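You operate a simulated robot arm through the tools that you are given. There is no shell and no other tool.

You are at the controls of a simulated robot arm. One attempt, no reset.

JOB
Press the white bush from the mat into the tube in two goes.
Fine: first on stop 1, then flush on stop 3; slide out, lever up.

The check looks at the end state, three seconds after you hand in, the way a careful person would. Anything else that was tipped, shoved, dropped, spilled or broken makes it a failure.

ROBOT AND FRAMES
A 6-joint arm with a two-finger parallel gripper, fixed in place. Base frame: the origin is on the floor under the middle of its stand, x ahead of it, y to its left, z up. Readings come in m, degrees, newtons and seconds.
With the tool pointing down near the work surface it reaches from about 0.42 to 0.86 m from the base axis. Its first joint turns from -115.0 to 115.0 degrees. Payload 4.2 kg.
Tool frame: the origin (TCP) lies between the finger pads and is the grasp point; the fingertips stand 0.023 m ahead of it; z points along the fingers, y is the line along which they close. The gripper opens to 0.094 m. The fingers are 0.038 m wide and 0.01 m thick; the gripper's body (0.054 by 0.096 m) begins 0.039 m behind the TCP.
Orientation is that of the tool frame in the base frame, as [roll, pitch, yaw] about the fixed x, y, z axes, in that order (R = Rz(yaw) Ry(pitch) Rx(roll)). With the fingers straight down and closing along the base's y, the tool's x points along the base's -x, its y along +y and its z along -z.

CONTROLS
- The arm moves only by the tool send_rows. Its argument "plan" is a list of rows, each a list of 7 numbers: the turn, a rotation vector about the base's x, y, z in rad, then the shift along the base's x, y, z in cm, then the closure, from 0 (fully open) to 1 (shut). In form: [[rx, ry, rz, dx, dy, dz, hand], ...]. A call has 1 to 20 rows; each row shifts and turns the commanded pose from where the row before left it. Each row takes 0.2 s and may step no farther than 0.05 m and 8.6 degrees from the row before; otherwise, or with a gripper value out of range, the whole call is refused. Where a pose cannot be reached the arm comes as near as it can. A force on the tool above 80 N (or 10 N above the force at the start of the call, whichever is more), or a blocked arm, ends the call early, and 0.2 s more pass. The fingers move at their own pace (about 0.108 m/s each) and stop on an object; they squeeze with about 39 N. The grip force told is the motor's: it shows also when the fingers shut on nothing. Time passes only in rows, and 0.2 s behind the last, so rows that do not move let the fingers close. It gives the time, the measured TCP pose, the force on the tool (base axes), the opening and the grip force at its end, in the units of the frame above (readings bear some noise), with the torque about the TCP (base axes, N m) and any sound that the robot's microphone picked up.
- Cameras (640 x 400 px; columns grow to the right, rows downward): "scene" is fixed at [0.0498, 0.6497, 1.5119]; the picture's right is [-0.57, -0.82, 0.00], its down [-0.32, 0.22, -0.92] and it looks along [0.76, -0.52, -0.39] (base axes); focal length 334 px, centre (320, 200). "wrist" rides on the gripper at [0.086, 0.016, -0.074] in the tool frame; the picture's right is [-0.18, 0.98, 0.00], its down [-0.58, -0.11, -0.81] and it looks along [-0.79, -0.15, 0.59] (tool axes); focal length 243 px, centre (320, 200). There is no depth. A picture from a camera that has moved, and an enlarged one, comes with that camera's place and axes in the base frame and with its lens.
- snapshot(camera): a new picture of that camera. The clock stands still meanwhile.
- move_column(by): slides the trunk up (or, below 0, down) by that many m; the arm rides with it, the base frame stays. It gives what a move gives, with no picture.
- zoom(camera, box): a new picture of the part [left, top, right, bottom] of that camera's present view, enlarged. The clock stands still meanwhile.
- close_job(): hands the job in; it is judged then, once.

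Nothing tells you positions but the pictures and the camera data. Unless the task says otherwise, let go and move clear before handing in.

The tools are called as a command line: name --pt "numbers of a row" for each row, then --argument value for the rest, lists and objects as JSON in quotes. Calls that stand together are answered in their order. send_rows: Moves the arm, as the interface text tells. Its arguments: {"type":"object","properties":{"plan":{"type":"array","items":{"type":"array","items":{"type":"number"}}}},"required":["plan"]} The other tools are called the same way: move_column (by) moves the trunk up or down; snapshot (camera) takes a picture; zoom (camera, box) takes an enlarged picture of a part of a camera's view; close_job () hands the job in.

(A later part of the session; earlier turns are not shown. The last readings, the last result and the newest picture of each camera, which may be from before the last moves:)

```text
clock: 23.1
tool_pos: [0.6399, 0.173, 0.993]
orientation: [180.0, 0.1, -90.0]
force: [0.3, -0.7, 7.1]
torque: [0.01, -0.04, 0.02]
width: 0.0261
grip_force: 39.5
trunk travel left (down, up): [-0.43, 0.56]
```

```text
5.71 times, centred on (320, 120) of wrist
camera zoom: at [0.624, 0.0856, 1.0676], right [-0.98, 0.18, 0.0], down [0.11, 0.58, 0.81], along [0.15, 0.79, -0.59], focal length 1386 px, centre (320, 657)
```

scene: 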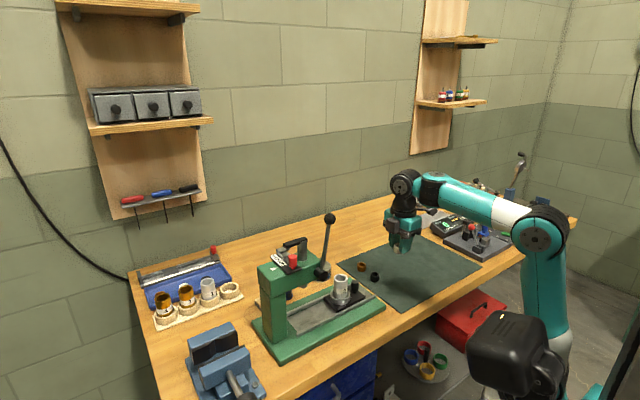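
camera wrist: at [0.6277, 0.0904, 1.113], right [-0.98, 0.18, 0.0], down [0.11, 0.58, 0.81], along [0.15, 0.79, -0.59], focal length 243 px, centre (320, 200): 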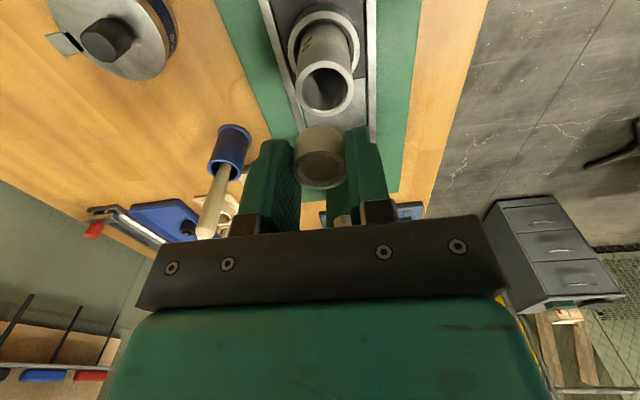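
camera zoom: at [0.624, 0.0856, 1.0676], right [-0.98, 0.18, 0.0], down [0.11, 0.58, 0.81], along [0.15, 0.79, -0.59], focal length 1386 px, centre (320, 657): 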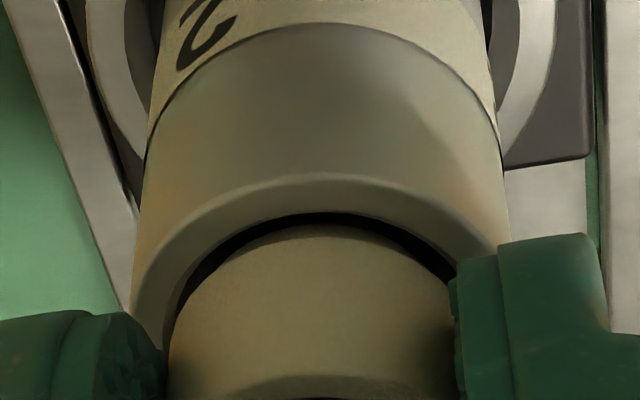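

The chamfer is about 3 mm in the tube mouth, the contact force is 7 N with almost no torque, and the bush looks centred. I'll release it, rise straight up, and check how it sits.

send_rows --pt "0 0 0 0 0 0.05 0.62" --pt "0 0 0 0 0 0 0.5" --pt "0 0 0 0 0 0 0.4" --pt "0 0 0 0 0 0 0.4"

zoom --camera "scene" --box '[326, 257, 356, 287]'

zoom --camera "wrist" --box '[270, 85, 370, 185]'

```text
clock: 24.1
tool_pos: [0.6391, 0.1721, 0.9936]
orientation: [180.0, 0.0, -90.0]
force: [-0.2, -0.1, 0.3]
torque: [-0.01, -0.03, 0.0]
width: 0.0562
grip_force: 0.1
trunk travel left (down, up): [-0.43, 0.56]
```

```text
13.33 times, centred on (341, 272) of scene
camera zoom: at [0.0498, 0.6497, 1.5119], right [-0.57, -0.82, 0.0], down [-0.32, 0.22, -0.92], along [0.76, -0.52, -0.39], focal length 4460 px, centre (40, -760)
```

zoom: 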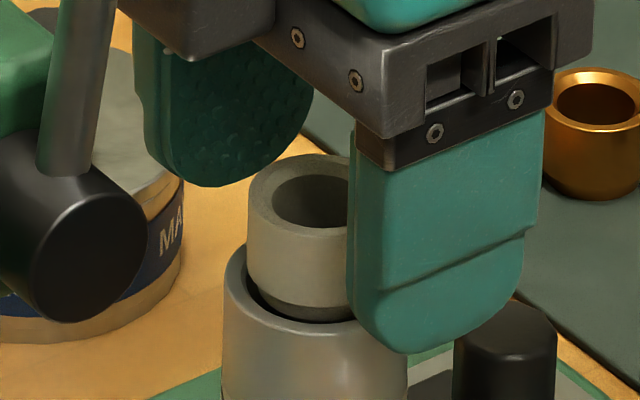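

```text
4.00 times, centred on (320, 135) of wrist
camera zoom: at [0.624, 0.0855, 1.068], right [-0.98, 0.18, 0.0], down [0.11, 0.58, 0.81], along [0.15, 0.79, -0.59], focal length 970 px, centre (320, 460)
```

zoom: 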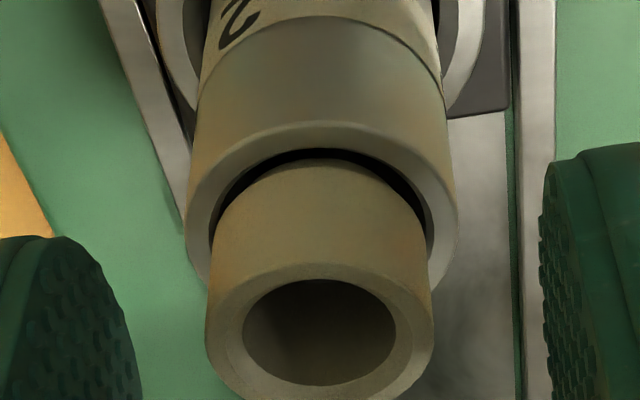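

The bush stays in the mouth without support. I'll rise straight up and inspect it for tilt.

send_rows --pt "0 0 0 0 0 1.0 0.4" --pt "0 0 0 0 0 3 0.4" --pt "0 0 0 0 0 3 0.4" --pt "0 0 0 0 -2 2 0.4" --pt "0 0 0 0 0 0 0.4"

zoom --camera "scene" --box '[321, 252, 361, 292]'

zoom --camera "wrist" --box '[260, 20, 380, 140]'

zoom --camera "scene" --box '[240, 170, 400, 330]'

```text
clock: 25.3
tool_pos: [0.6395, 0.1557, 1.0845]
orientation: [-179.9, 0.0, -89.9]
force: [0.6, -0.2, -1.0]
torque: [0.02, -0.01, -0.01]
width: 0.0564
grip_force: 0.0
trunk travel left (down, up): [-0.43, 0.56]
```

```text
10.00 times, centred on (341, 272) of scene
camera zoom: at [0.0498, 0.6497, 1.5119], right [-0.57, -0.82, 0.0], down [-0.32, 0.22, -0.92], along [0.76, -0.52, -0.39], focal length 3345 px, centre (110, -520)
```

zoom: 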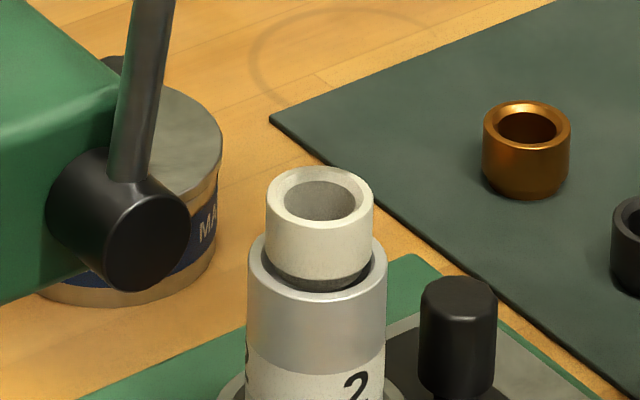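

```text
3.33 times, centred on (320, 80) of wrist
camera zoom: at [0.6247, 0.066, 1.1584], right [-0.98, 0.18, 0.0], down [0.11, 0.58, 0.81], along [0.15, 0.79, -0.59], focal length 809 px, centre (320, 600)
```

zoom: 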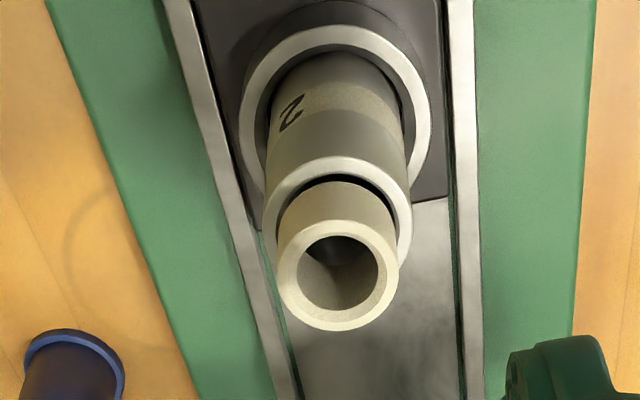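

```text
2.50 times, centred on (320, 250) of scene
camera zoom: at [0.0498, 0.6497, 1.5119], right [-0.57, -0.82, 0.0], down [-0.32, 0.22, -0.92], along [0.76, -0.52, -0.39], focal length 836 px, centre (320, 75)
```

zoom: 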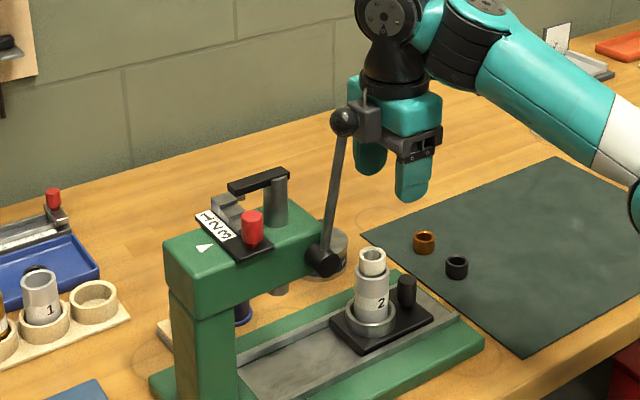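

The bush sits upright in the tube mouth. Next I'll set the stop to 1. I'll back away, turn the hand back, and tilt it so it can reach the red knob from the front without touching the ram arm or lever.

send_rows --pt "0 0 0 -4.25 0 1.65 0.4" --pt "0 0 0 -4.25 0 1.65 0.4" --pt "0 0 0 -4.25 0 1.65 0.4" --pt "0 0 0 -4.25 0 1.65 0.4" --pt "0 0 -0.1428 0 0 0 0.4" --pt "0 0 -0.1428 0 0 0 0.4" --pt "0 0 -0.1428 0 0 0 0.4" --pt "0 0 -0.1428 0 0 0 0.4" --pt "0 0 -0.1428 0 0 0 0.4" --pt "0 0 -0.1428 0 0 0 0.4" --pt "0 0 -0.1428 0 0 0 0.4" --pt "0 0 -0.1428 0 0 0 0.4" --pt "0 0 -0.1428 0 0 0 0.4" --pt "0 0 -0.1428 0 0 0 0.4" --pt "0 0 -0.1428 0 0 0 0.4"

send_rows --pt "0 -0.1309 0 0 3 0 0.4" --pt "0 -0.1309 0 0 3 0 0.4" --pt "0 -0.1309 0 0 3 0 0.4" --pt "0 -0.1309 0 0 3 0 0.4" --pt "0 -0.1309 0 0 3 0 0.4" --pt "0 -0.1309 0 0 3 0 0.4" --pt "0 0 0 0 0 0 0.4" --pt "0 0 0 0 0 0 0.4"

snapshot --camera "wrist"

snapshot --camera "scene"

```text
clock: 26.8
tool_pos: [0.4718, 0.1529, 1.1497]
orientation: [-179.5, 0.6, -104.9]
force: [8.1, 3.8, -11.3]
torque: [0.64, 0.19, 0.53]
width: 0.0564
grip_force: 0.1
trunk travel left (down, up): [-0.43, 0.56]
stopped in row 7: the force on the tool passed its limit at 126 N (the readings are from after the stop); the commanded pose is now the measured one
```

```text
clock: 27.5
tool_pos: [0.4705, 0.2346, 1.1496]
orientation: [-161.5, 6.0, -102.7]
force: [2.6, 8.3, -11.5]
torque: [0.41, -0.41, -0.23]
width: 0.0564
grip_force: 0.1
trunk travel left (down, up): [-0.43, 0.56]
stopped in row 3: the force on the tool passed its limit at 153 N (the readings are from after the stop); the commanded pose is now the measured one
```

```text
taken
camera wrist: at [0.4122, 0.1514, 1.2057], right [-0.86, 0.41, -0.29], down [-0.04, 0.52, 0.86], along [0.51, 0.75, -0.43], focal length 243 px, centre (320, 200)
```

wrist: 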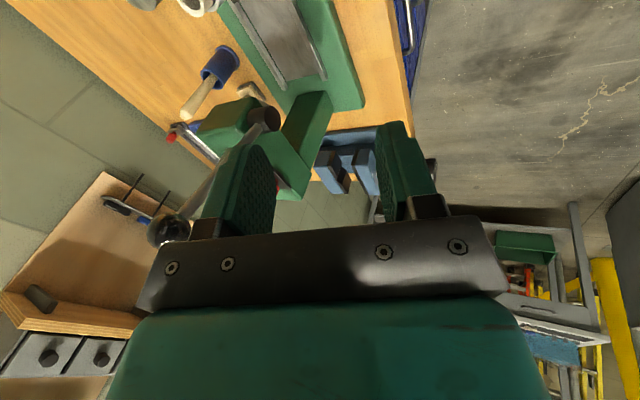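

```text
taken
```

scene: 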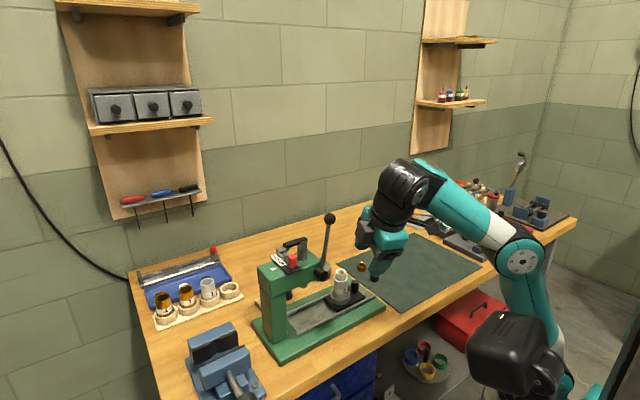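

The tool hit something during the turn, most likely the robot's own forearm in this folded pose, and the second call I had already sent ran into it too. I'll inspect before moving any further.

zoom --camera "scene" --box '[320, 140, 480, 300]'

zoom --camera "scene" --box '[350, 150, 430, 290]'

zoom --camera "wrist" --box '[120, 80, 440, 280]'

```text
2.50 times, centred on (400, 220) of scene
camera zoom: at [0.0498, 0.6497, 1.5119], right [-0.57, -0.82, 0.0], down [-0.32, 0.22, -0.92], along [0.76, -0.52, -0.39], focal length 836 px, centre (120, 150)
```

zoom: 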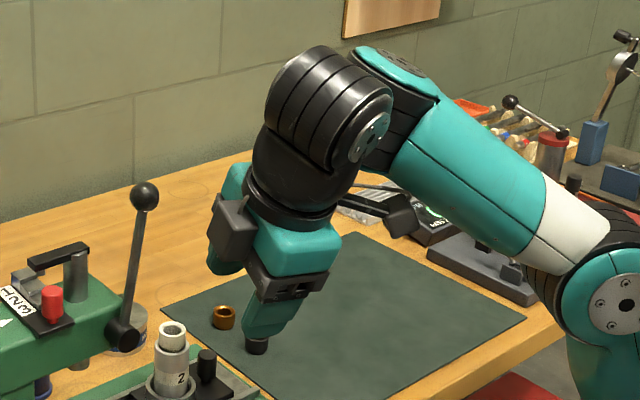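

```text
2.86 times, centred on (390, 220) of scene
camera zoom: at [0.0498, 0.6497, 1.5119], right [-0.57, -0.82, 0.0], down [-0.32, 0.22, -0.92], along [0.76, -0.52, -0.39], focal length 956 px, centre (120, 143)
```

zoom: 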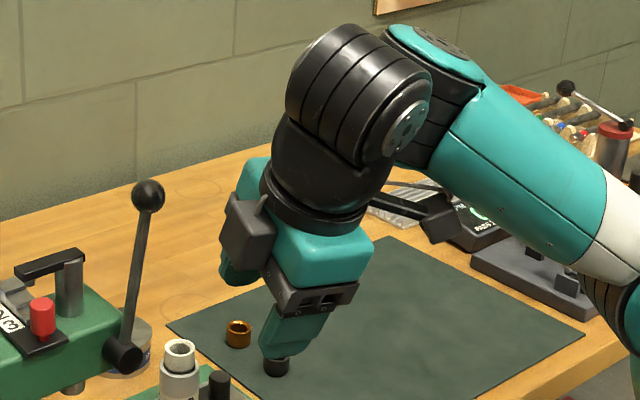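

```text
2.00 times, centred on (280, 180) of wrist
camera zoom: at [0.4122, 0.1514, 1.2057], right [-0.86, 0.41, -0.29], down [-0.04, 0.52, 0.86], along [0.51, 0.75, -0.43], focal length 485 px, centre (400, 240)
```

zoom: 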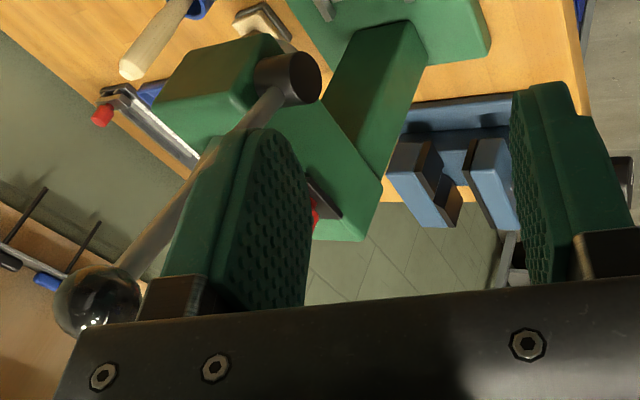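

The wrist camera is pressing against the forearm, because the elbow is low in this pose. The press and bush look undisturbed. I'll retrace the motion in small steps to relieve the contact.

send_rows --pt "0 0.1 0 0 -2.5 0 0.4" --pt "0 0.1 0 0 -2.5 0 0.4" --pt "0 0 0 0 0 0 0.4"

```text
clock: 28.3
tool_pos: [0.4704, 0.1835, 1.1492]
orientation: [-172.7, 3.2, -103.6]
force: [-0.1, 0.2, 0.1]
torque: [0.0, -0.03, 0.0]
width: 0.0564
grip_force: 0.0
trunk travel left (down, up): [-0.43, 0.56]
```

The contact is gone. I'll raise the trunk so the forearm comes in from above and leaves room for the camera.

move_column --by 0.25

snapshot --camera "scene"

```text
clock: 30.9
tool_pos: [0.4708, 0.1851, 1.3998]
orientation: [-172.4, 3.3, -103.5]
force: [-0.8, 0.6, 0.5]
torque: [-0.03, 0.02, 0.01]
width: 0.0564
grip_force: 0.0
trunk travel left (down, up): [-0.68, 0.31]
```

```text
taken
```

scene: 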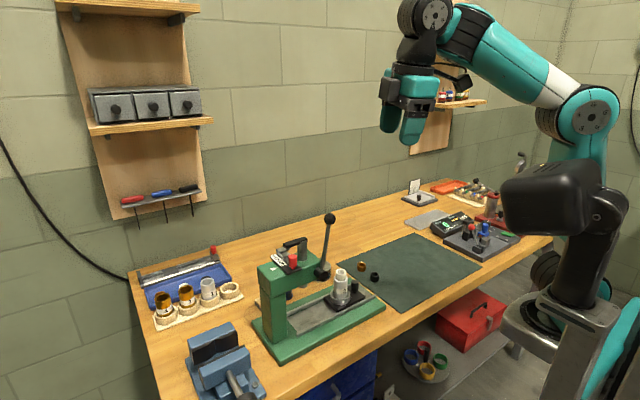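

The forearm is now well above the hand. I'll lower the hand with the arm, then turn it to face forward.

send_rows --pt "0 0 0 0 0 -4.5 0.4" --pt "0 0 0 0 0 -4.5 0.4" --pt "0 0 0 0 0 -4.5 0.4" --pt "0 0 0 0 0 -4.5 0.4" --pt "0 0 0 0 0 0 0.4" --pt "0 0 -0.1335 0 0 0 0.4" --pt "0 0 -0.1335 0 0 0 0.4" --pt "0 0 -0.1335 0 0 0 0.4" --pt "0 0 -0.1335 0 0 0 0.4" --pt "0 0 -0.1335 0 0 0 0.4" --pt "0 0 -0.1335 0 0 0 0.4" --pt "0 0 -0.1335 0 0 0 0.4" --pt "0 0 -0.1335 0 0 0 0.4" --pt "0 0 -0.1335 0 0 0 0.4" --pt "0 0 -0.1335 0 0 0 0.4" --pt "0.131 0.056 0 0 0 0 0.4" --pt "0 0 0 0 0 0 0.4"

snapshot --camera "scene"

```text
clock: 34.5
tool_pos: [0.488, 0.2129, 1.2976]
orientation: [-178.8, 0.3, 179.8]
force: [0.4, -1.3, -1.1]
torque: [0.01, 0.01, 0.01]
width: 0.0562
grip_force: 0.0
out of reach, approached as far as the arm can: row 3, 4
trunk travel left (down, up): [-0.68, 0.31]
```

```text
taken
```

scene: 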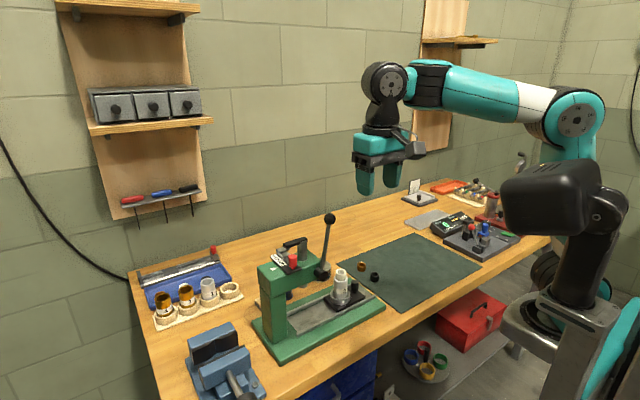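

The hand is upright and facing forward again. I'll shift in front of the stop knob, lower the trunk a little, and look.

send_rows --pt "0 0 0 0 4.1 0 0.4" --pt "0 0 0 0 4.1 0 0.4" --pt "0 0 0 0 4.1 0 0.4" --pt "0 0 0 0 0 0 0.4"

move_column --by -0.1

snapshot --camera "wrist"

snapshot --camera "scene"

```text
clock: 35.5
tool_pos: [0.4868, 0.3333, 1.2953]
orientation: [-180.0, 0.0, 179.8]
force: [0.4, -0.4, -0.4]
torque: [0.0, 0.01, 0.0]
width: 0.0567
grip_force: 0.0
trunk travel left (down, up): [-0.68, 0.31]
```

```text
clock: 36.8
tool_pos: [0.4872, 0.3337, 1.1949]
orientation: [179.9, 0.0, 179.8]
force: [-0.3, -0.1, 0.4]
torque: [-0.02, -0.01, 0.0]
width: 0.0563
grip_force: 0.1
trunk travel left (down, up): [-0.58, 0.41]
```

```text
taken
camera wrist: at [0.4011, 0.3491, 1.2696], right [0.19, 0.98, 0.0], down [0.58, -0.11, 0.81], along [0.79, -0.15, -0.59], focal length 243 px, centre (320, 200)
```

wrist: 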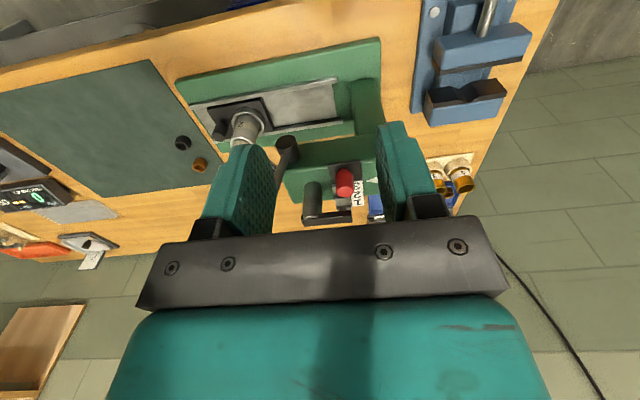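

```text
taken
```

scene: 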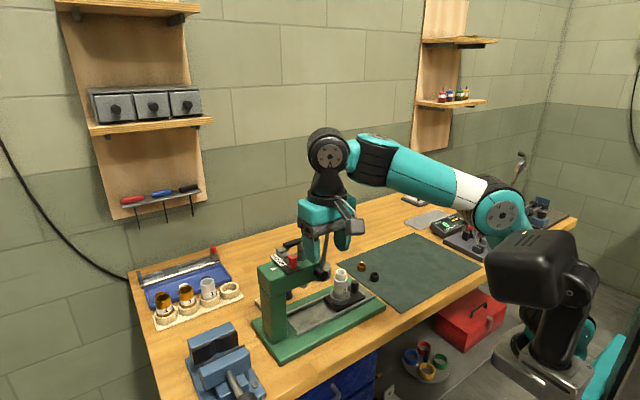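

Now I'll tilt the hand about 30° so the fingers point forward and down at the knob, checking forces as I go.

send_rows --pt "0 -0.1309 0 0 0 0 0.4" --pt "0 -0.1309 0 0 0 0 0.4" --pt "0 0 0 0 0 0 0.4"

```text
clock: 37.6
tool_pos: [0.4877, 0.3337, 1.196]
orientation: [179.8, 15.1, 179.9]
force: [0.0, -0.5, -0.3]
torque: [-0.01, -0.01, 0.0]
width: 0.0568
grip_force: 0.1
trunk travel left (down, up): [-0.58, 0.41]
```

send_rows --pt "0 -0.1309 0 0 0 0 0.4" --pt "0 -0.1309 0 0 0 -1.5 0.4" --pt "0 0 0 0 0 0 0.4"

snapshot --camera "wrist"

zoom --camera "scene" --box '[240, 120, 440, 300]'

```text
clock: 38.4
tool_pos: [0.4916, 0.3426, 1.1907]
orientation: [179.7, 29.6, 179.8]
force: [0.1, -0.8, -0.5]
torque: [0.0, 0.0, 0.01]
width: 0.0562
grip_force: 0.1
out of reach, approached as far as the arm can: row 2
trunk travel left (down, up): [-0.58, 0.41]
```

```text
taken
camera wrist: at [0.3794, 0.3582, 1.2123], right [0.16, 0.98, 0.1], down [0.11, -0.11, 0.99], along [0.98, -0.15, -0.12], focal length 243 px, centre (320, 200)
```

wrist: 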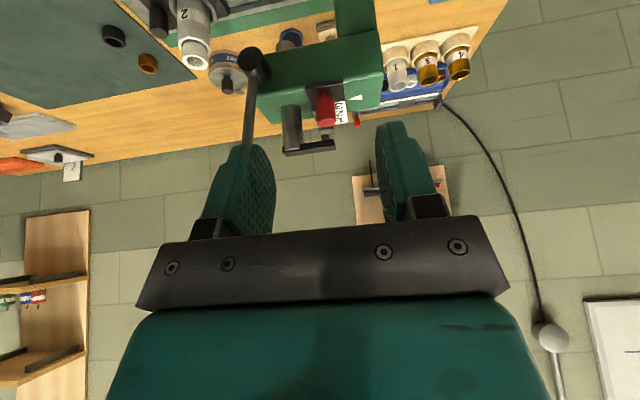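

```text
2.22 times, centred on (340, 210) of scene
camera zoom: at [0.0498, 0.6497, 1.5119], right [-0.57, -0.82, 0.0], down [-0.32, 0.22, -0.92], along [0.76, -0.52, -0.39], focal length 743 px, centre (276, 178)
```

zoom: 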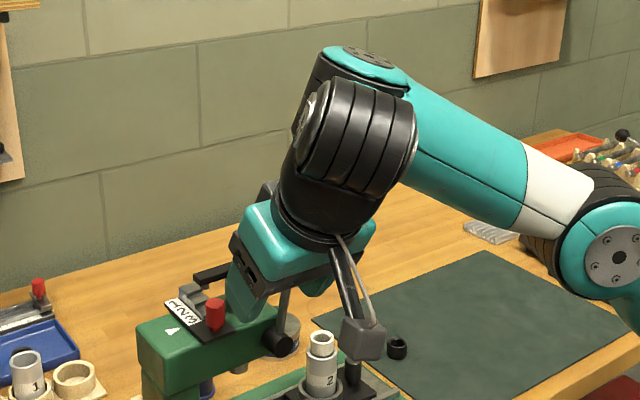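

The tilt works without contact. I'll zoom on the knob and stop plate to measure them.

zoom --camera "wrist" --box '[230, 30, 390, 170]'

zoom --camera "scene" --box '[270, 230, 330, 290]'

```text
2.86 times, centred on (310, 100) of wrist
camera zoom: at [0.3794, 0.3582, 1.2123], right [0.16, 0.98, 0.1], down [0.11, -0.11, 0.99], along [0.98, -0.15, -0.12], focal length 693 px, centre (349, 486)
```

zoom: 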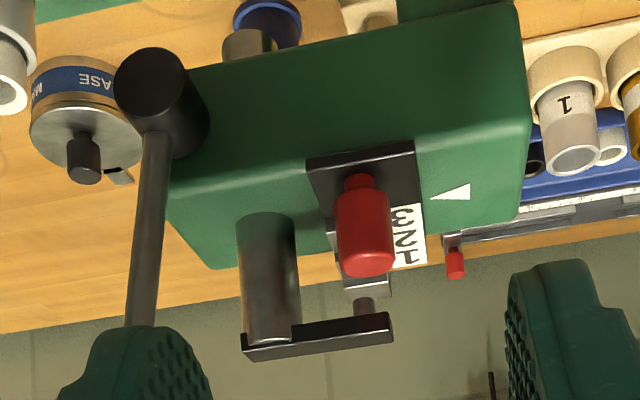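

```text
6.67 times, centred on (300, 260) of scene
camera zoom: at [0.0498, 0.6497, 1.5119], right [-0.57, -0.82, 0.0], down [-0.32, 0.22, -0.92], along [0.76, -0.52, -0.39], focal length 2230 px, centre (453, -200)
```

zoom: 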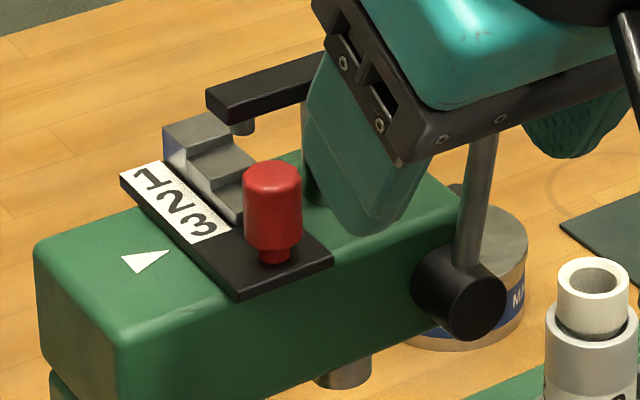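

The arrow points at 3. The knob's centre is near (0.596, 0.339, 1.10), about 19 mm in diameter. I'll lower the trunk and come in from the front with the fingers open.

move_column --by -0.072

snapshot --camera "wrist"

zoom --camera "scene" --box '[250, 150, 400, 300]'

```text
clock: 39.5
tool_pos: [0.491, 0.3429, 1.1189]
orientation: [179.7, 29.6, 179.8]
force: [-0.2, -1.0, -0.5]
torque: [-0.01, -0.02, -0.01]
width: 0.0564
grip_force: 0.1
trunk travel left (down, up): [-0.508, 0.482]
```

```text
taken
camera wrist: at [0.3793, 0.3582, 1.1404], right [0.16, 0.98, 0.09], down [0.11, -0.11, 0.99], along [0.98, -0.15, -0.12], focal length 243 px, centre (320, 200)
```

wrist: 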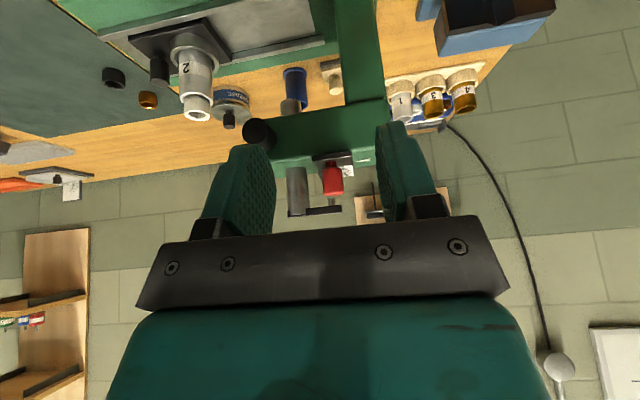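

```text
2.67 times, centred on (325, 225) of scene
camera zoom: at [0.0498, 0.6497, 1.5119], right [-0.57, -0.82, 0.0], down [-0.32, 0.22, -0.92], along [0.76, -0.52, -0.39], focal length 892 px, centre (307, 133)
```

zoom: 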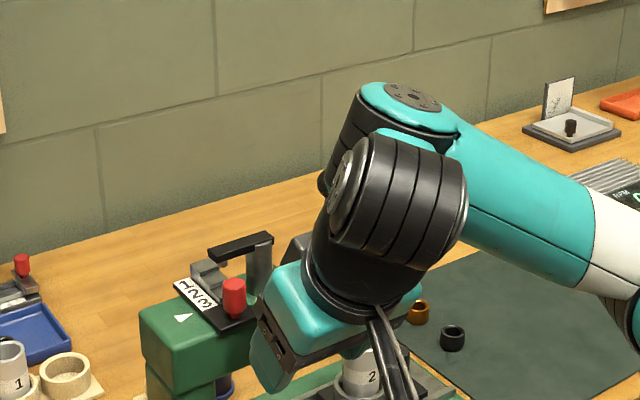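

The knob lies between the fingers ahead of the hand. I'll go forward most of the way and recheck.

send_rows --pt "0 0 0 2.5 -0.32 0 0.4" --pt "0 0 0 2.5 0 0 0.4" --pt "0 0 0 2.0 0 0 0.4" --pt "0 0 0 0 0 0 0.4"

zoom --camera "wrist" --box '[200, 100, 440, 250]'

zoom --camera "scene" --box '[260, 210, 340, 290]'

```text
clock: 40.5
tool_pos: [0.5606, 0.3399, 1.1193]
orientation: [179.7, 29.5, 179.7]
force: [-0.7, 0.5, -0.2]
torque: [0.02, 0.01, 0.0]
width: 0.0567
grip_force: 0.0
trunk travel left (down, up): [-0.508, 0.482]
```

```text
2.67 times, centred on (320, 175) of wrist
camera zoom: at [0.4492, 0.3548, 1.1411], right [0.16, 0.98, 0.09], down [0.11, -0.11, 0.99], along [0.98, -0.15, -0.12], focal length 647 px, centre (320, 267)
```

zoom: 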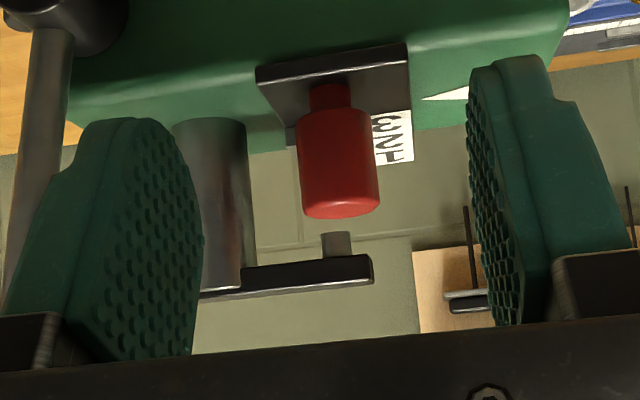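

```text
5.00 times, centred on (300, 250) of scene
camera zoom: at [0.0498, 0.6497, 1.5119], right [-0.57, -0.82, 0.0], down [-0.32, 0.22, -0.92], along [0.76, -0.52, -0.39], focal length 1672 px, centre (420, -50)
```

zoom: 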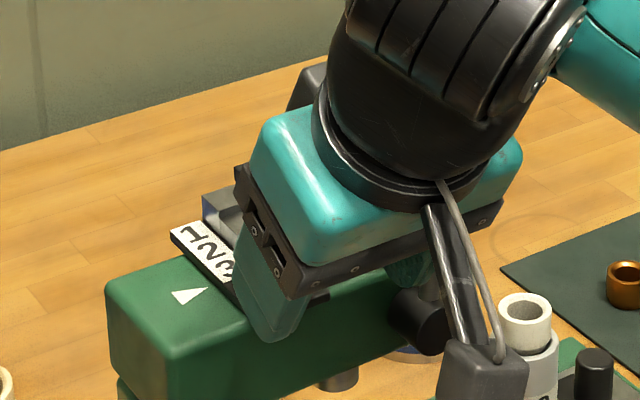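

The knob is centred between the fingers. I'll move the last 3 cm forward and slightly down, then check before closing.

send_rows --pt "0 0 0 1.5 0 0 0.4" --pt "0 0 0 1.4 0 0 0.4" --pt "0 0 0 0 0 -0.4 0.4" --pt "0 0 0 0 0 -0.3 0.4" --pt "0 0 0 0 0 0 0.4"

zoom --camera "wrist" --box '[200, 100, 440, 250]'

zoom --camera "scene" --box '[260, 210, 340, 290]'

```text
clock: 41.7
tool_pos: [0.5818, 0.3384, 1.1115]
orientation: [179.7, 29.5, 179.8]
force: [0.7, -0.6, 0.1]
torque: [0.05, -0.03, 0.01]
width: 0.0561
grip_force: 0.1
out of reach, approached as far as the arm can: row 2
trunk travel left (down, up): [-0.508, 0.482]
```

```text
2.67 times, centred on (320, 175) of wrist
camera zoom: at [0.4713, 0.354, 1.1332], right [0.16, 0.98, 0.09], down [0.11, -0.11, 0.99], along [0.98, -0.15, -0.12], focal length 647 px, centre (320, 267)
```

zoom: 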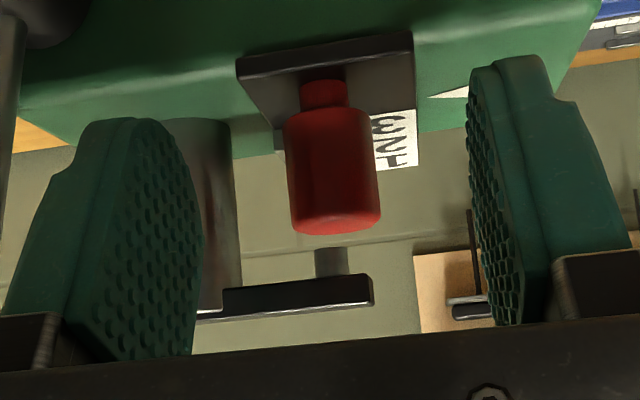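

```text
5.00 times, centred on (300, 250) of scene
camera zoom: at [0.0498, 0.6497, 1.5119], right [-0.57, -0.82, 0.0], down [-0.32, 0.22, -0.92], along [0.76, -0.52, -0.39], focal length 1672 px, centre (420, -50)
```

zoom: 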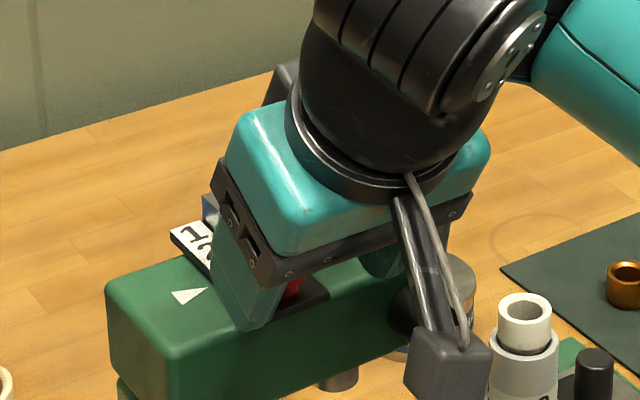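

The arm stopped slightly short at x = 0.583, which already overlaps the knob well. I'll try 5 mm more, then close on it.

send_rows --pt "0 0 0 0.5 0.05 0 0.4" --pt "0 0 0 0 0 0 0.4"

```text
clock: 42.3
tool_pos: [0.5888, 0.3389, 1.1124]
orientation: [179.7, 29.5, 179.8]
force: [0.0, -0.2, -0.4]
torque: [-0.03, -0.03, 0.01]
width: 0.0565
grip_force: 0.1
trunk travel left (down, up): [-0.508, 0.482]
```

The TCP is now at x = 0.589, so I'll close on the knob.

send_rows --pt "0 0 0 0 0 0 0.7" --pt "0 0 0 0 0 0 1" --pt "0 0 0 0 0 0 1"

zoom --camera "wrist" --box '[200, 100, 440, 250]'

```text
clock: 43.1
tool_pos: [0.5882, 0.338, 1.1112]
orientation: [179.7, 29.5, 179.7]
force: [-4.0, -12.3, -3.6]
torque: [-0.42, 0.01, -0.25]
width: 0.0188
grip_force: 45.1
trunk travel left (down, up): [-0.508, 0.482]
```

```text
2.67 times, centred on (320, 175) of wrist
camera zoom: at [0.4767, 0.3539, 1.1331], right [0.16, 0.98, 0.09], down [0.11, -0.11, 0.99], along [0.98, -0.15, -0.12], focal length 647 px, centre (320, 267)
```

zoom: 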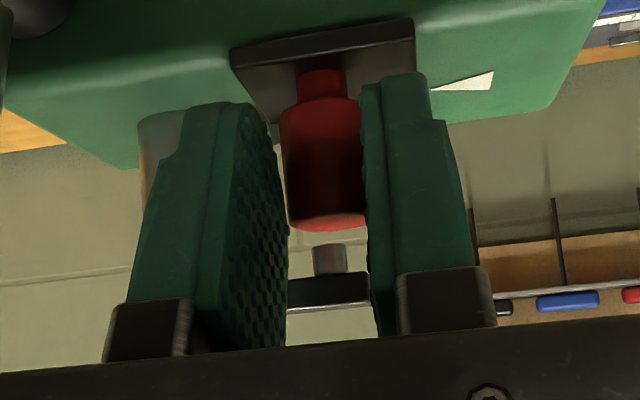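

The knob is gripped with a slight sideways load. I'll shift 1 mm to relieve it, then start pulling the stop plate toward me.

send_rows --pt "0 0 0 0 -0.1 0 1" --pt "0 0 0 0 0 0 1"

send_rows --pt "0 0 0 -0.6 0 0 1" --pt "0 0 0 -0.6 0 0 1" --pt "0 0 0 -0.6 0 0 1" --pt "0 0 0 0 0 0 1"

zoom --camera "wrist" --box '[200, 100, 440, 250]'

zoom --camera "scene" --box '[260, 210, 340, 290]'

```text
clock: 43.7
tool_pos: [0.5874, 0.3383, 1.1114]
orientation: [179.7, 29.5, 179.8]
force: [0.8, -4.3, -1.0]
torque: [-0.28, 0.11, -0.08]
width: 0.0187
grip_force: 45.1
trunk travel left (down, up): [-0.508, 0.482]
```

```text
clock: 44.7
tool_pos: [0.5696, 0.3371, 1.111]
orientation: [179.7, 29.5, 179.9]
force: [0.3, -11.1, -2.0]
torque: [-0.34, -0.03, -0.22]
width: 0.0189
grip_force: 45.2
trunk travel left (down, up): [-0.508, 0.482]
```

```text
2.67 times, centred on (320, 175) of wrist
camera zoom: at [0.4586, 0.3537, 1.1331], right [0.16, 0.98, 0.09], down [0.11, -0.11, 0.99], along [0.98, -0.15, -0.12], focal length 647 px, centre (320, 267)
```

zoom: 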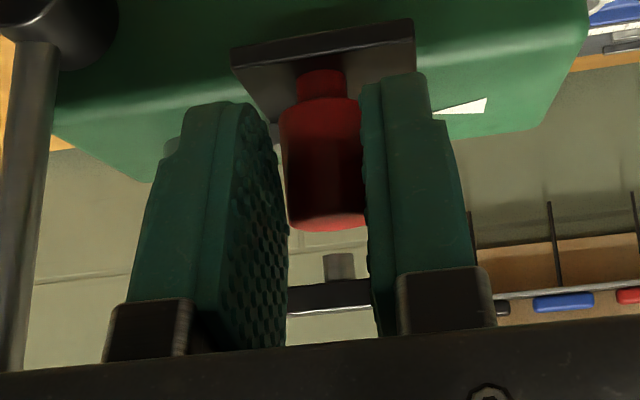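

```text
5.00 times, centred on (300, 250) of scene
camera zoom: at [0.0498, 0.6497, 1.5119], right [-0.57, -0.82, 0.0], down [-0.32, 0.22, -0.92], along [0.76, -0.52, -0.39], focal length 1672 px, centre (420, -50)
```

zoom: 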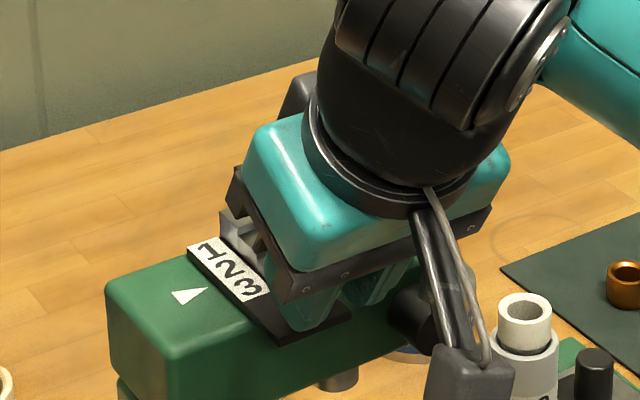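

The plate moved with the hand and the arrow now lines up with 2. I'll pull another 18 mm to reach 1.

send_rows --pt "0 0 0 -0.6 -0.07 0 1" --pt "0 0 0 -0.6 0 0 1" --pt "0 0 0 -0.6 0 0 1" --pt "0 0 0 0 0 0 1"

zoom --camera "wrist" --box '[200, 100, 440, 250]'

zoom --camera "scene" --box '[270, 230, 330, 290]'

```text
clock: 45.7
tool_pos: [0.5513, 0.3378, 1.1124]
orientation: [179.7, 29.5, 179.8]
force: [16.1, 10.6, 7.2]
torque: [-0.11, -0.05, 0.22]
width: 0.019
grip_force: 44.8
trunk travel left (down, up): [-0.508, 0.482]
```

```text
2.67 times, centred on (320, 175) of wrist
camera zoom: at [0.44, 0.3535, 1.1332], right [0.16, 0.98, 0.1], down [0.11, -0.11, 0.99], along [0.98, -0.15, -0.13], focal length 647 px, centre (320, 267)
```

zoom: 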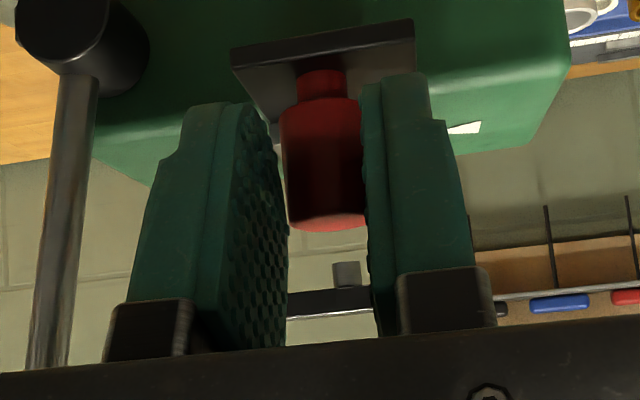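

```text
6.67 times, centred on (300, 260) of scene
camera zoom: at [0.0498, 0.6497, 1.5119], right [-0.57, -0.82, 0.0], down [-0.32, 0.22, -0.92], along [0.76, -0.52, -0.39], focal length 2230 px, centre (453, -200)
```

zoom: 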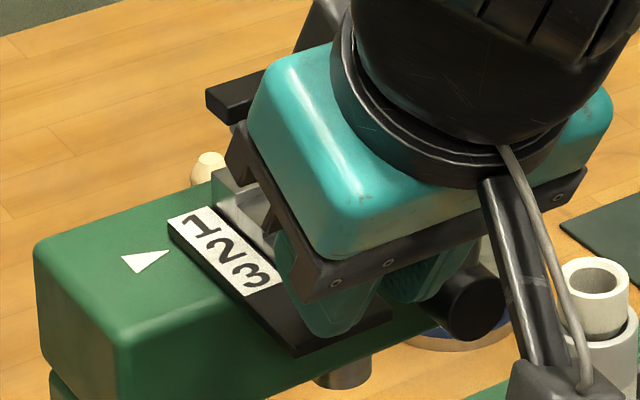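

There is end-stop resistance of +16 N and the arrow lines up with 1, so stop 1 is set. I'll relax, release and back off.

send_rows --pt "0 0 0 0.08 0 0 1" --pt "0 0 0 0 0 0 0.6" --pt "0 0 0 0 0 0 0.4" --pt "0 0 0 0 0 0 0.4" --pt "0 0 0 -1 0 0.5 0.4" --pt "0 0 0 -3 0 1 0.4" --pt "0 0 0 -3 0 1 0.4" --pt "0 0 0 0 0 0 0.4"

snapshot --camera "wrist"

zoom --camera "scene" --box '[270, 230, 330, 290]'

```text
clock: 47.5
tool_pos: [0.4819, 0.3361, 1.1364]
orientation: [179.6, 29.3, 179.7]
force: [0.0, -1.2, -0.2]
torque: [0.0, -0.03, -0.01]
width: 0.0564
grip_force: 0.1
trunk travel left (down, up): [-0.508, 0.482]
```

```text
taken
camera wrist: at [0.3709, 0.3509, 1.1588], right [0.16, 0.98, 0.1], down [0.11, -0.12, 0.99], along [0.98, -0.15, -0.13], focal length 243 px, centre (320, 200)
```

wrist: 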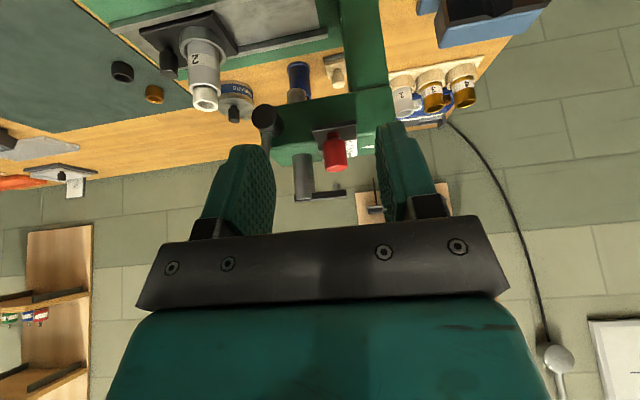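

```text
6.67 times, centred on (300, 260) of scene
camera zoom: at [0.0498, 0.6497, 1.5119], right [-0.57, -0.82, 0.0], down [-0.32, 0.22, -0.92], along [0.76, -0.52, -0.39], focal length 2230 px, centre (453, -200)
```

zoom: 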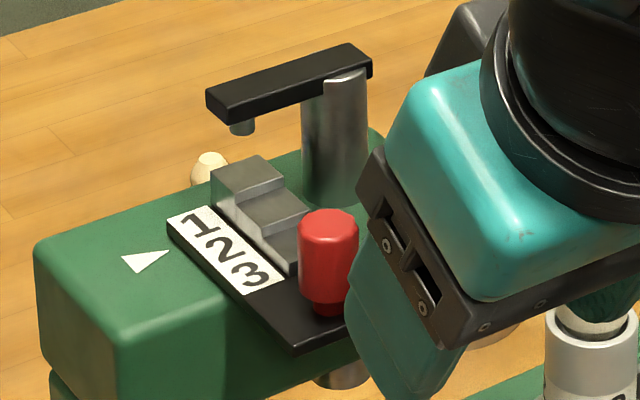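

Stop 1 is set under the pin and nothing else moved. Next I'll go to the slide handle: level the hand, go round to the right of the press, and turn 90° so I can work the handle from its outer side.

send_rows --pt "0 0.1309 0 0 0 0.5 0.4" --pt "0 0.1309 0 0 0 0.5 0.4" --pt "0 0.1309 0 0 0 0.5 0.4" --pt "0 0.122 0 0 0 0.5 0.4" --pt "0 0 0 0 0 0 0.4" --pt "0 0 0 0 -4.8 0 0.4" --pt "0 0 0 0 -4.8 0 0.4" --pt "0 0 0 0 -4.8 0 0.4" --pt "0 0 0 0 -4.8 0 0.4" --pt "0 0 0 0 -4.8 0 0.4" --pt "0 0 0 0 -4.8 0 0.4" --pt "0 0 0 0 -4.8 0 0.4" --pt "0 0 0 0 0 0 0.4"

snapshot --camera "scene"

```text
clock: 50.3
tool_pos: [0.4827, -0.0009, 1.1517]
orientation: [179.8, 0.0, 179.9]
force: [0.0, 1.0, -0.2]
torque: [-0.01, 0.0, -0.02]
width: 0.0563
grip_force: 0.0
trunk travel left (down, up): [-0.508, 0.482]
```

```text
taken
```

scene: 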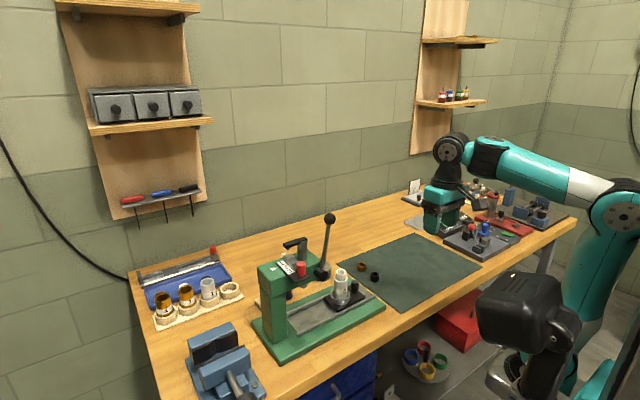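

The path is clear and the press looks intact. I'll move out over the mat and turn 90° toward the press.

send_rows --pt "0 0 0 4.6 0 -2 0.4" --pt "0 0 0 4.6 0 -2 0.4" --pt "0 0 0 4.6 0 -2 0.4" --pt "0 0 0 0 0 0 0.4" --pt "0 0 0.1428 0 0 0 0.4" --pt "0 0 0.1428 0 0 0 0.4" --pt "0 0 0.1428 0 0 0 0.4" --pt "0 0 0.1428 0 0 0 0.4" --pt "0 0 0.1428 0 0 0 0.4" --pt "0 0 0.1428 0 0 0 0.4" --pt "0 0 0.1428 0 0 0 0.4" --pt "0 0 0.1428 0 0 0 0.4" --pt "0 0 0.1428 0 0 0 0.4" --pt "0 0 0.1428 0 0 0 0.4" --pt "0 0 0.1428 0 0 0 0.4" --pt "0 0 0 0 0 0 0.4"

snapshot --camera "wrist"

snapshot --camera "scene"

```text
refused: row 1 steps farther than a row can; nothing moved
```

```text
taken
camera wrist: at [0.3954, 0.0155, 1.2261], right [0.19, 0.98, 0.0], down [0.58, -0.11, 0.81], along [0.79, -0.15, -0.59], focal length 243 px, centre (320, 200)
```

wrist: 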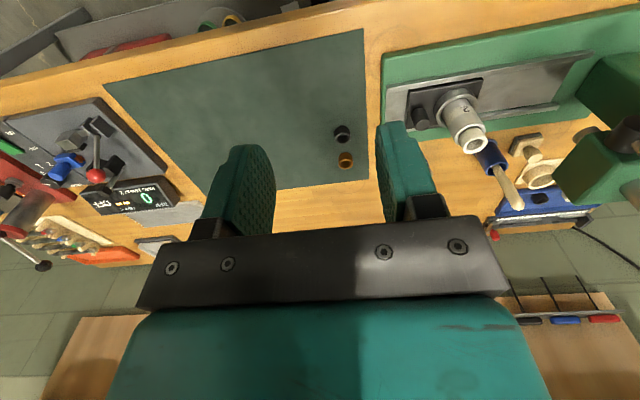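

```text
taken
```

scene: 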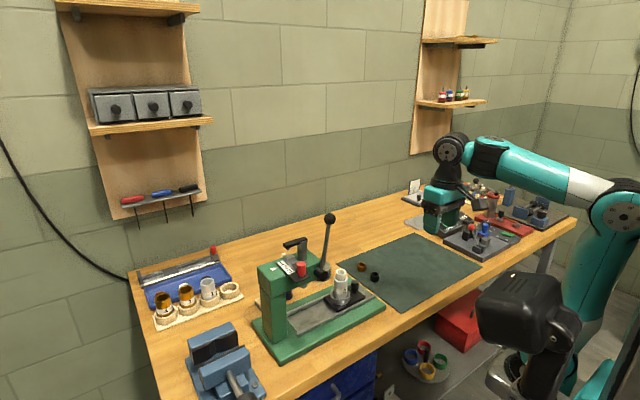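

That call was refused because the step was too long. I'll measure the slide handle from this viewpoint, then send shorter steps.

zoom --camera "wrist" --box '[380, 50, 540, 170]'

send_rows --pt "0 0 0 4.4 0 -2 0.4" --pt "0 0 0 4.4 0 -2 0.4" --pt "0 0 0 4.4 0 -2 0.4" --pt "0 0 0 0 0 0 0.4" --pt "0 0 0.1428 0 0 0 0.4" --pt "0 0 0.1428 0 0 0 0.4" --pt "0 0 0.1428 0 0 0 0.4" --pt "0 0 0.1428 0 0 0 0.4" --pt "0 0 0.1428 0 0 0 0.4" --pt "0 0 0.1428 0 0 0 0.4" --pt "0 0 0.1428 0 0 0 0.4" --pt "0 0 0.1428 0 0 0 0.4" --pt "0 0 0.1428 0 0 0 0.4" --pt "0 0 0.1428 0 0 0 0.4" --pt "0 0 0.1428 0 0 0 0.4" --pt "0 0 0 0 0 0 0.4"

snapshot --camera "wrist"

snapshot --camera "scene"

```text
3.33 times, centred on (460, 110) of wrist
camera zoom: at [0.3954, 0.0155, 1.2261], right [0.19, 0.98, 0.0], down [0.58, -0.11, 0.81], along [0.79, -0.15, -0.59], focal length 809 px, centre (-147, 500)
```

zoom: 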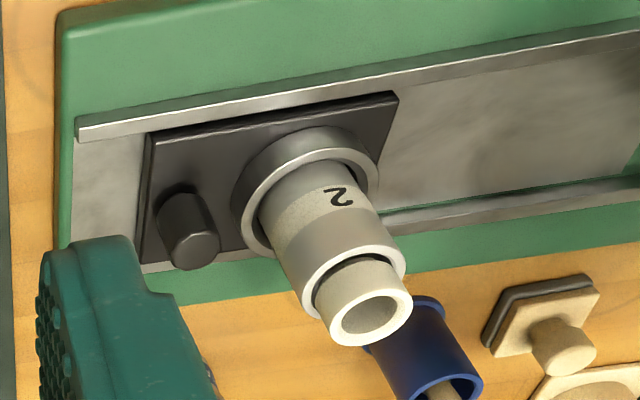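

```text
clock: 53.7
tool_pos: [0.6152, 0.0013, 1.097]
orientation: [179.9, 0.0, -90.1]
force: [-1.2, -0.4, 0.5]
torque: [0.02, 0.02, -0.01]
width: 0.0562
grip_force: 0.1
trunk travel left (down, up): [-0.508, 0.482]
```

```text
taken
camera wrist: at [0.5997, -0.0858, 1.1706], right [-0.98, 0.19, 0.0], down [0.11, 0.58, 0.81], along [0.15, 0.79, -0.59], focal length 243 px, centre (320, 200)
```

wrist: 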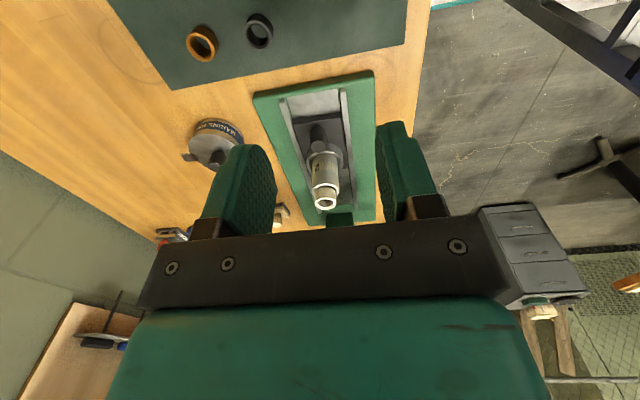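

```text
taken
```

scene: 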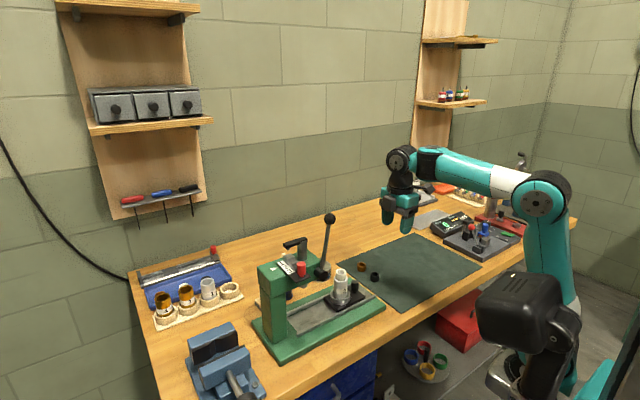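

I'll zoom on the slide handle from this side to triangulate it.

zoom --camera "wrist" --box '[270, 80, 390, 230]'

zoom --camera "scene" --box '[310, 260, 390, 330]'

```text
2.67 times, centred on (330, 155) of wrist
camera zoom: at [0.5997, -0.0858, 1.1706], right [-0.98, 0.19, 0.0], down [0.11, 0.58, 0.81], along [0.15, 0.79, -0.59], focal length 647 px, centre (293, 320)
```

zoom: 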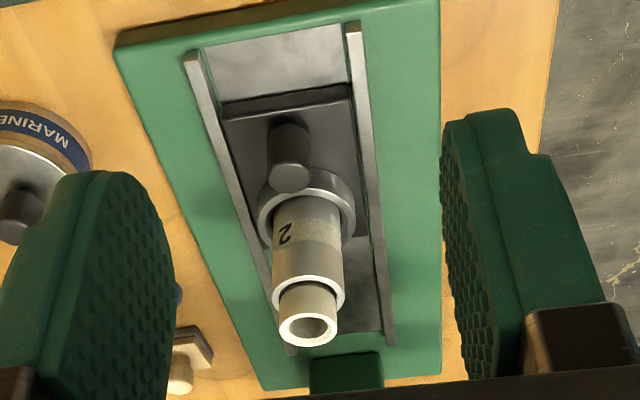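

```text
5.71 times, centred on (350, 295) of scene
camera zoom: at [0.0498, 0.6497, 1.5119], right [-0.57, -0.82, 0.0], down [-0.32, 0.22, -0.92], along [0.76, -0.52, -0.39], focal length 1911 px, centre (149, -343)
```

zoom: 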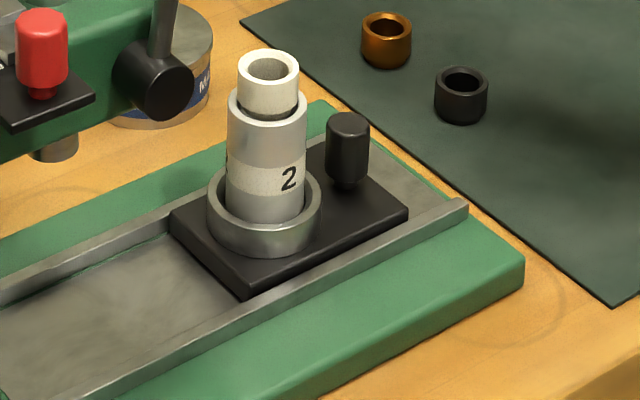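

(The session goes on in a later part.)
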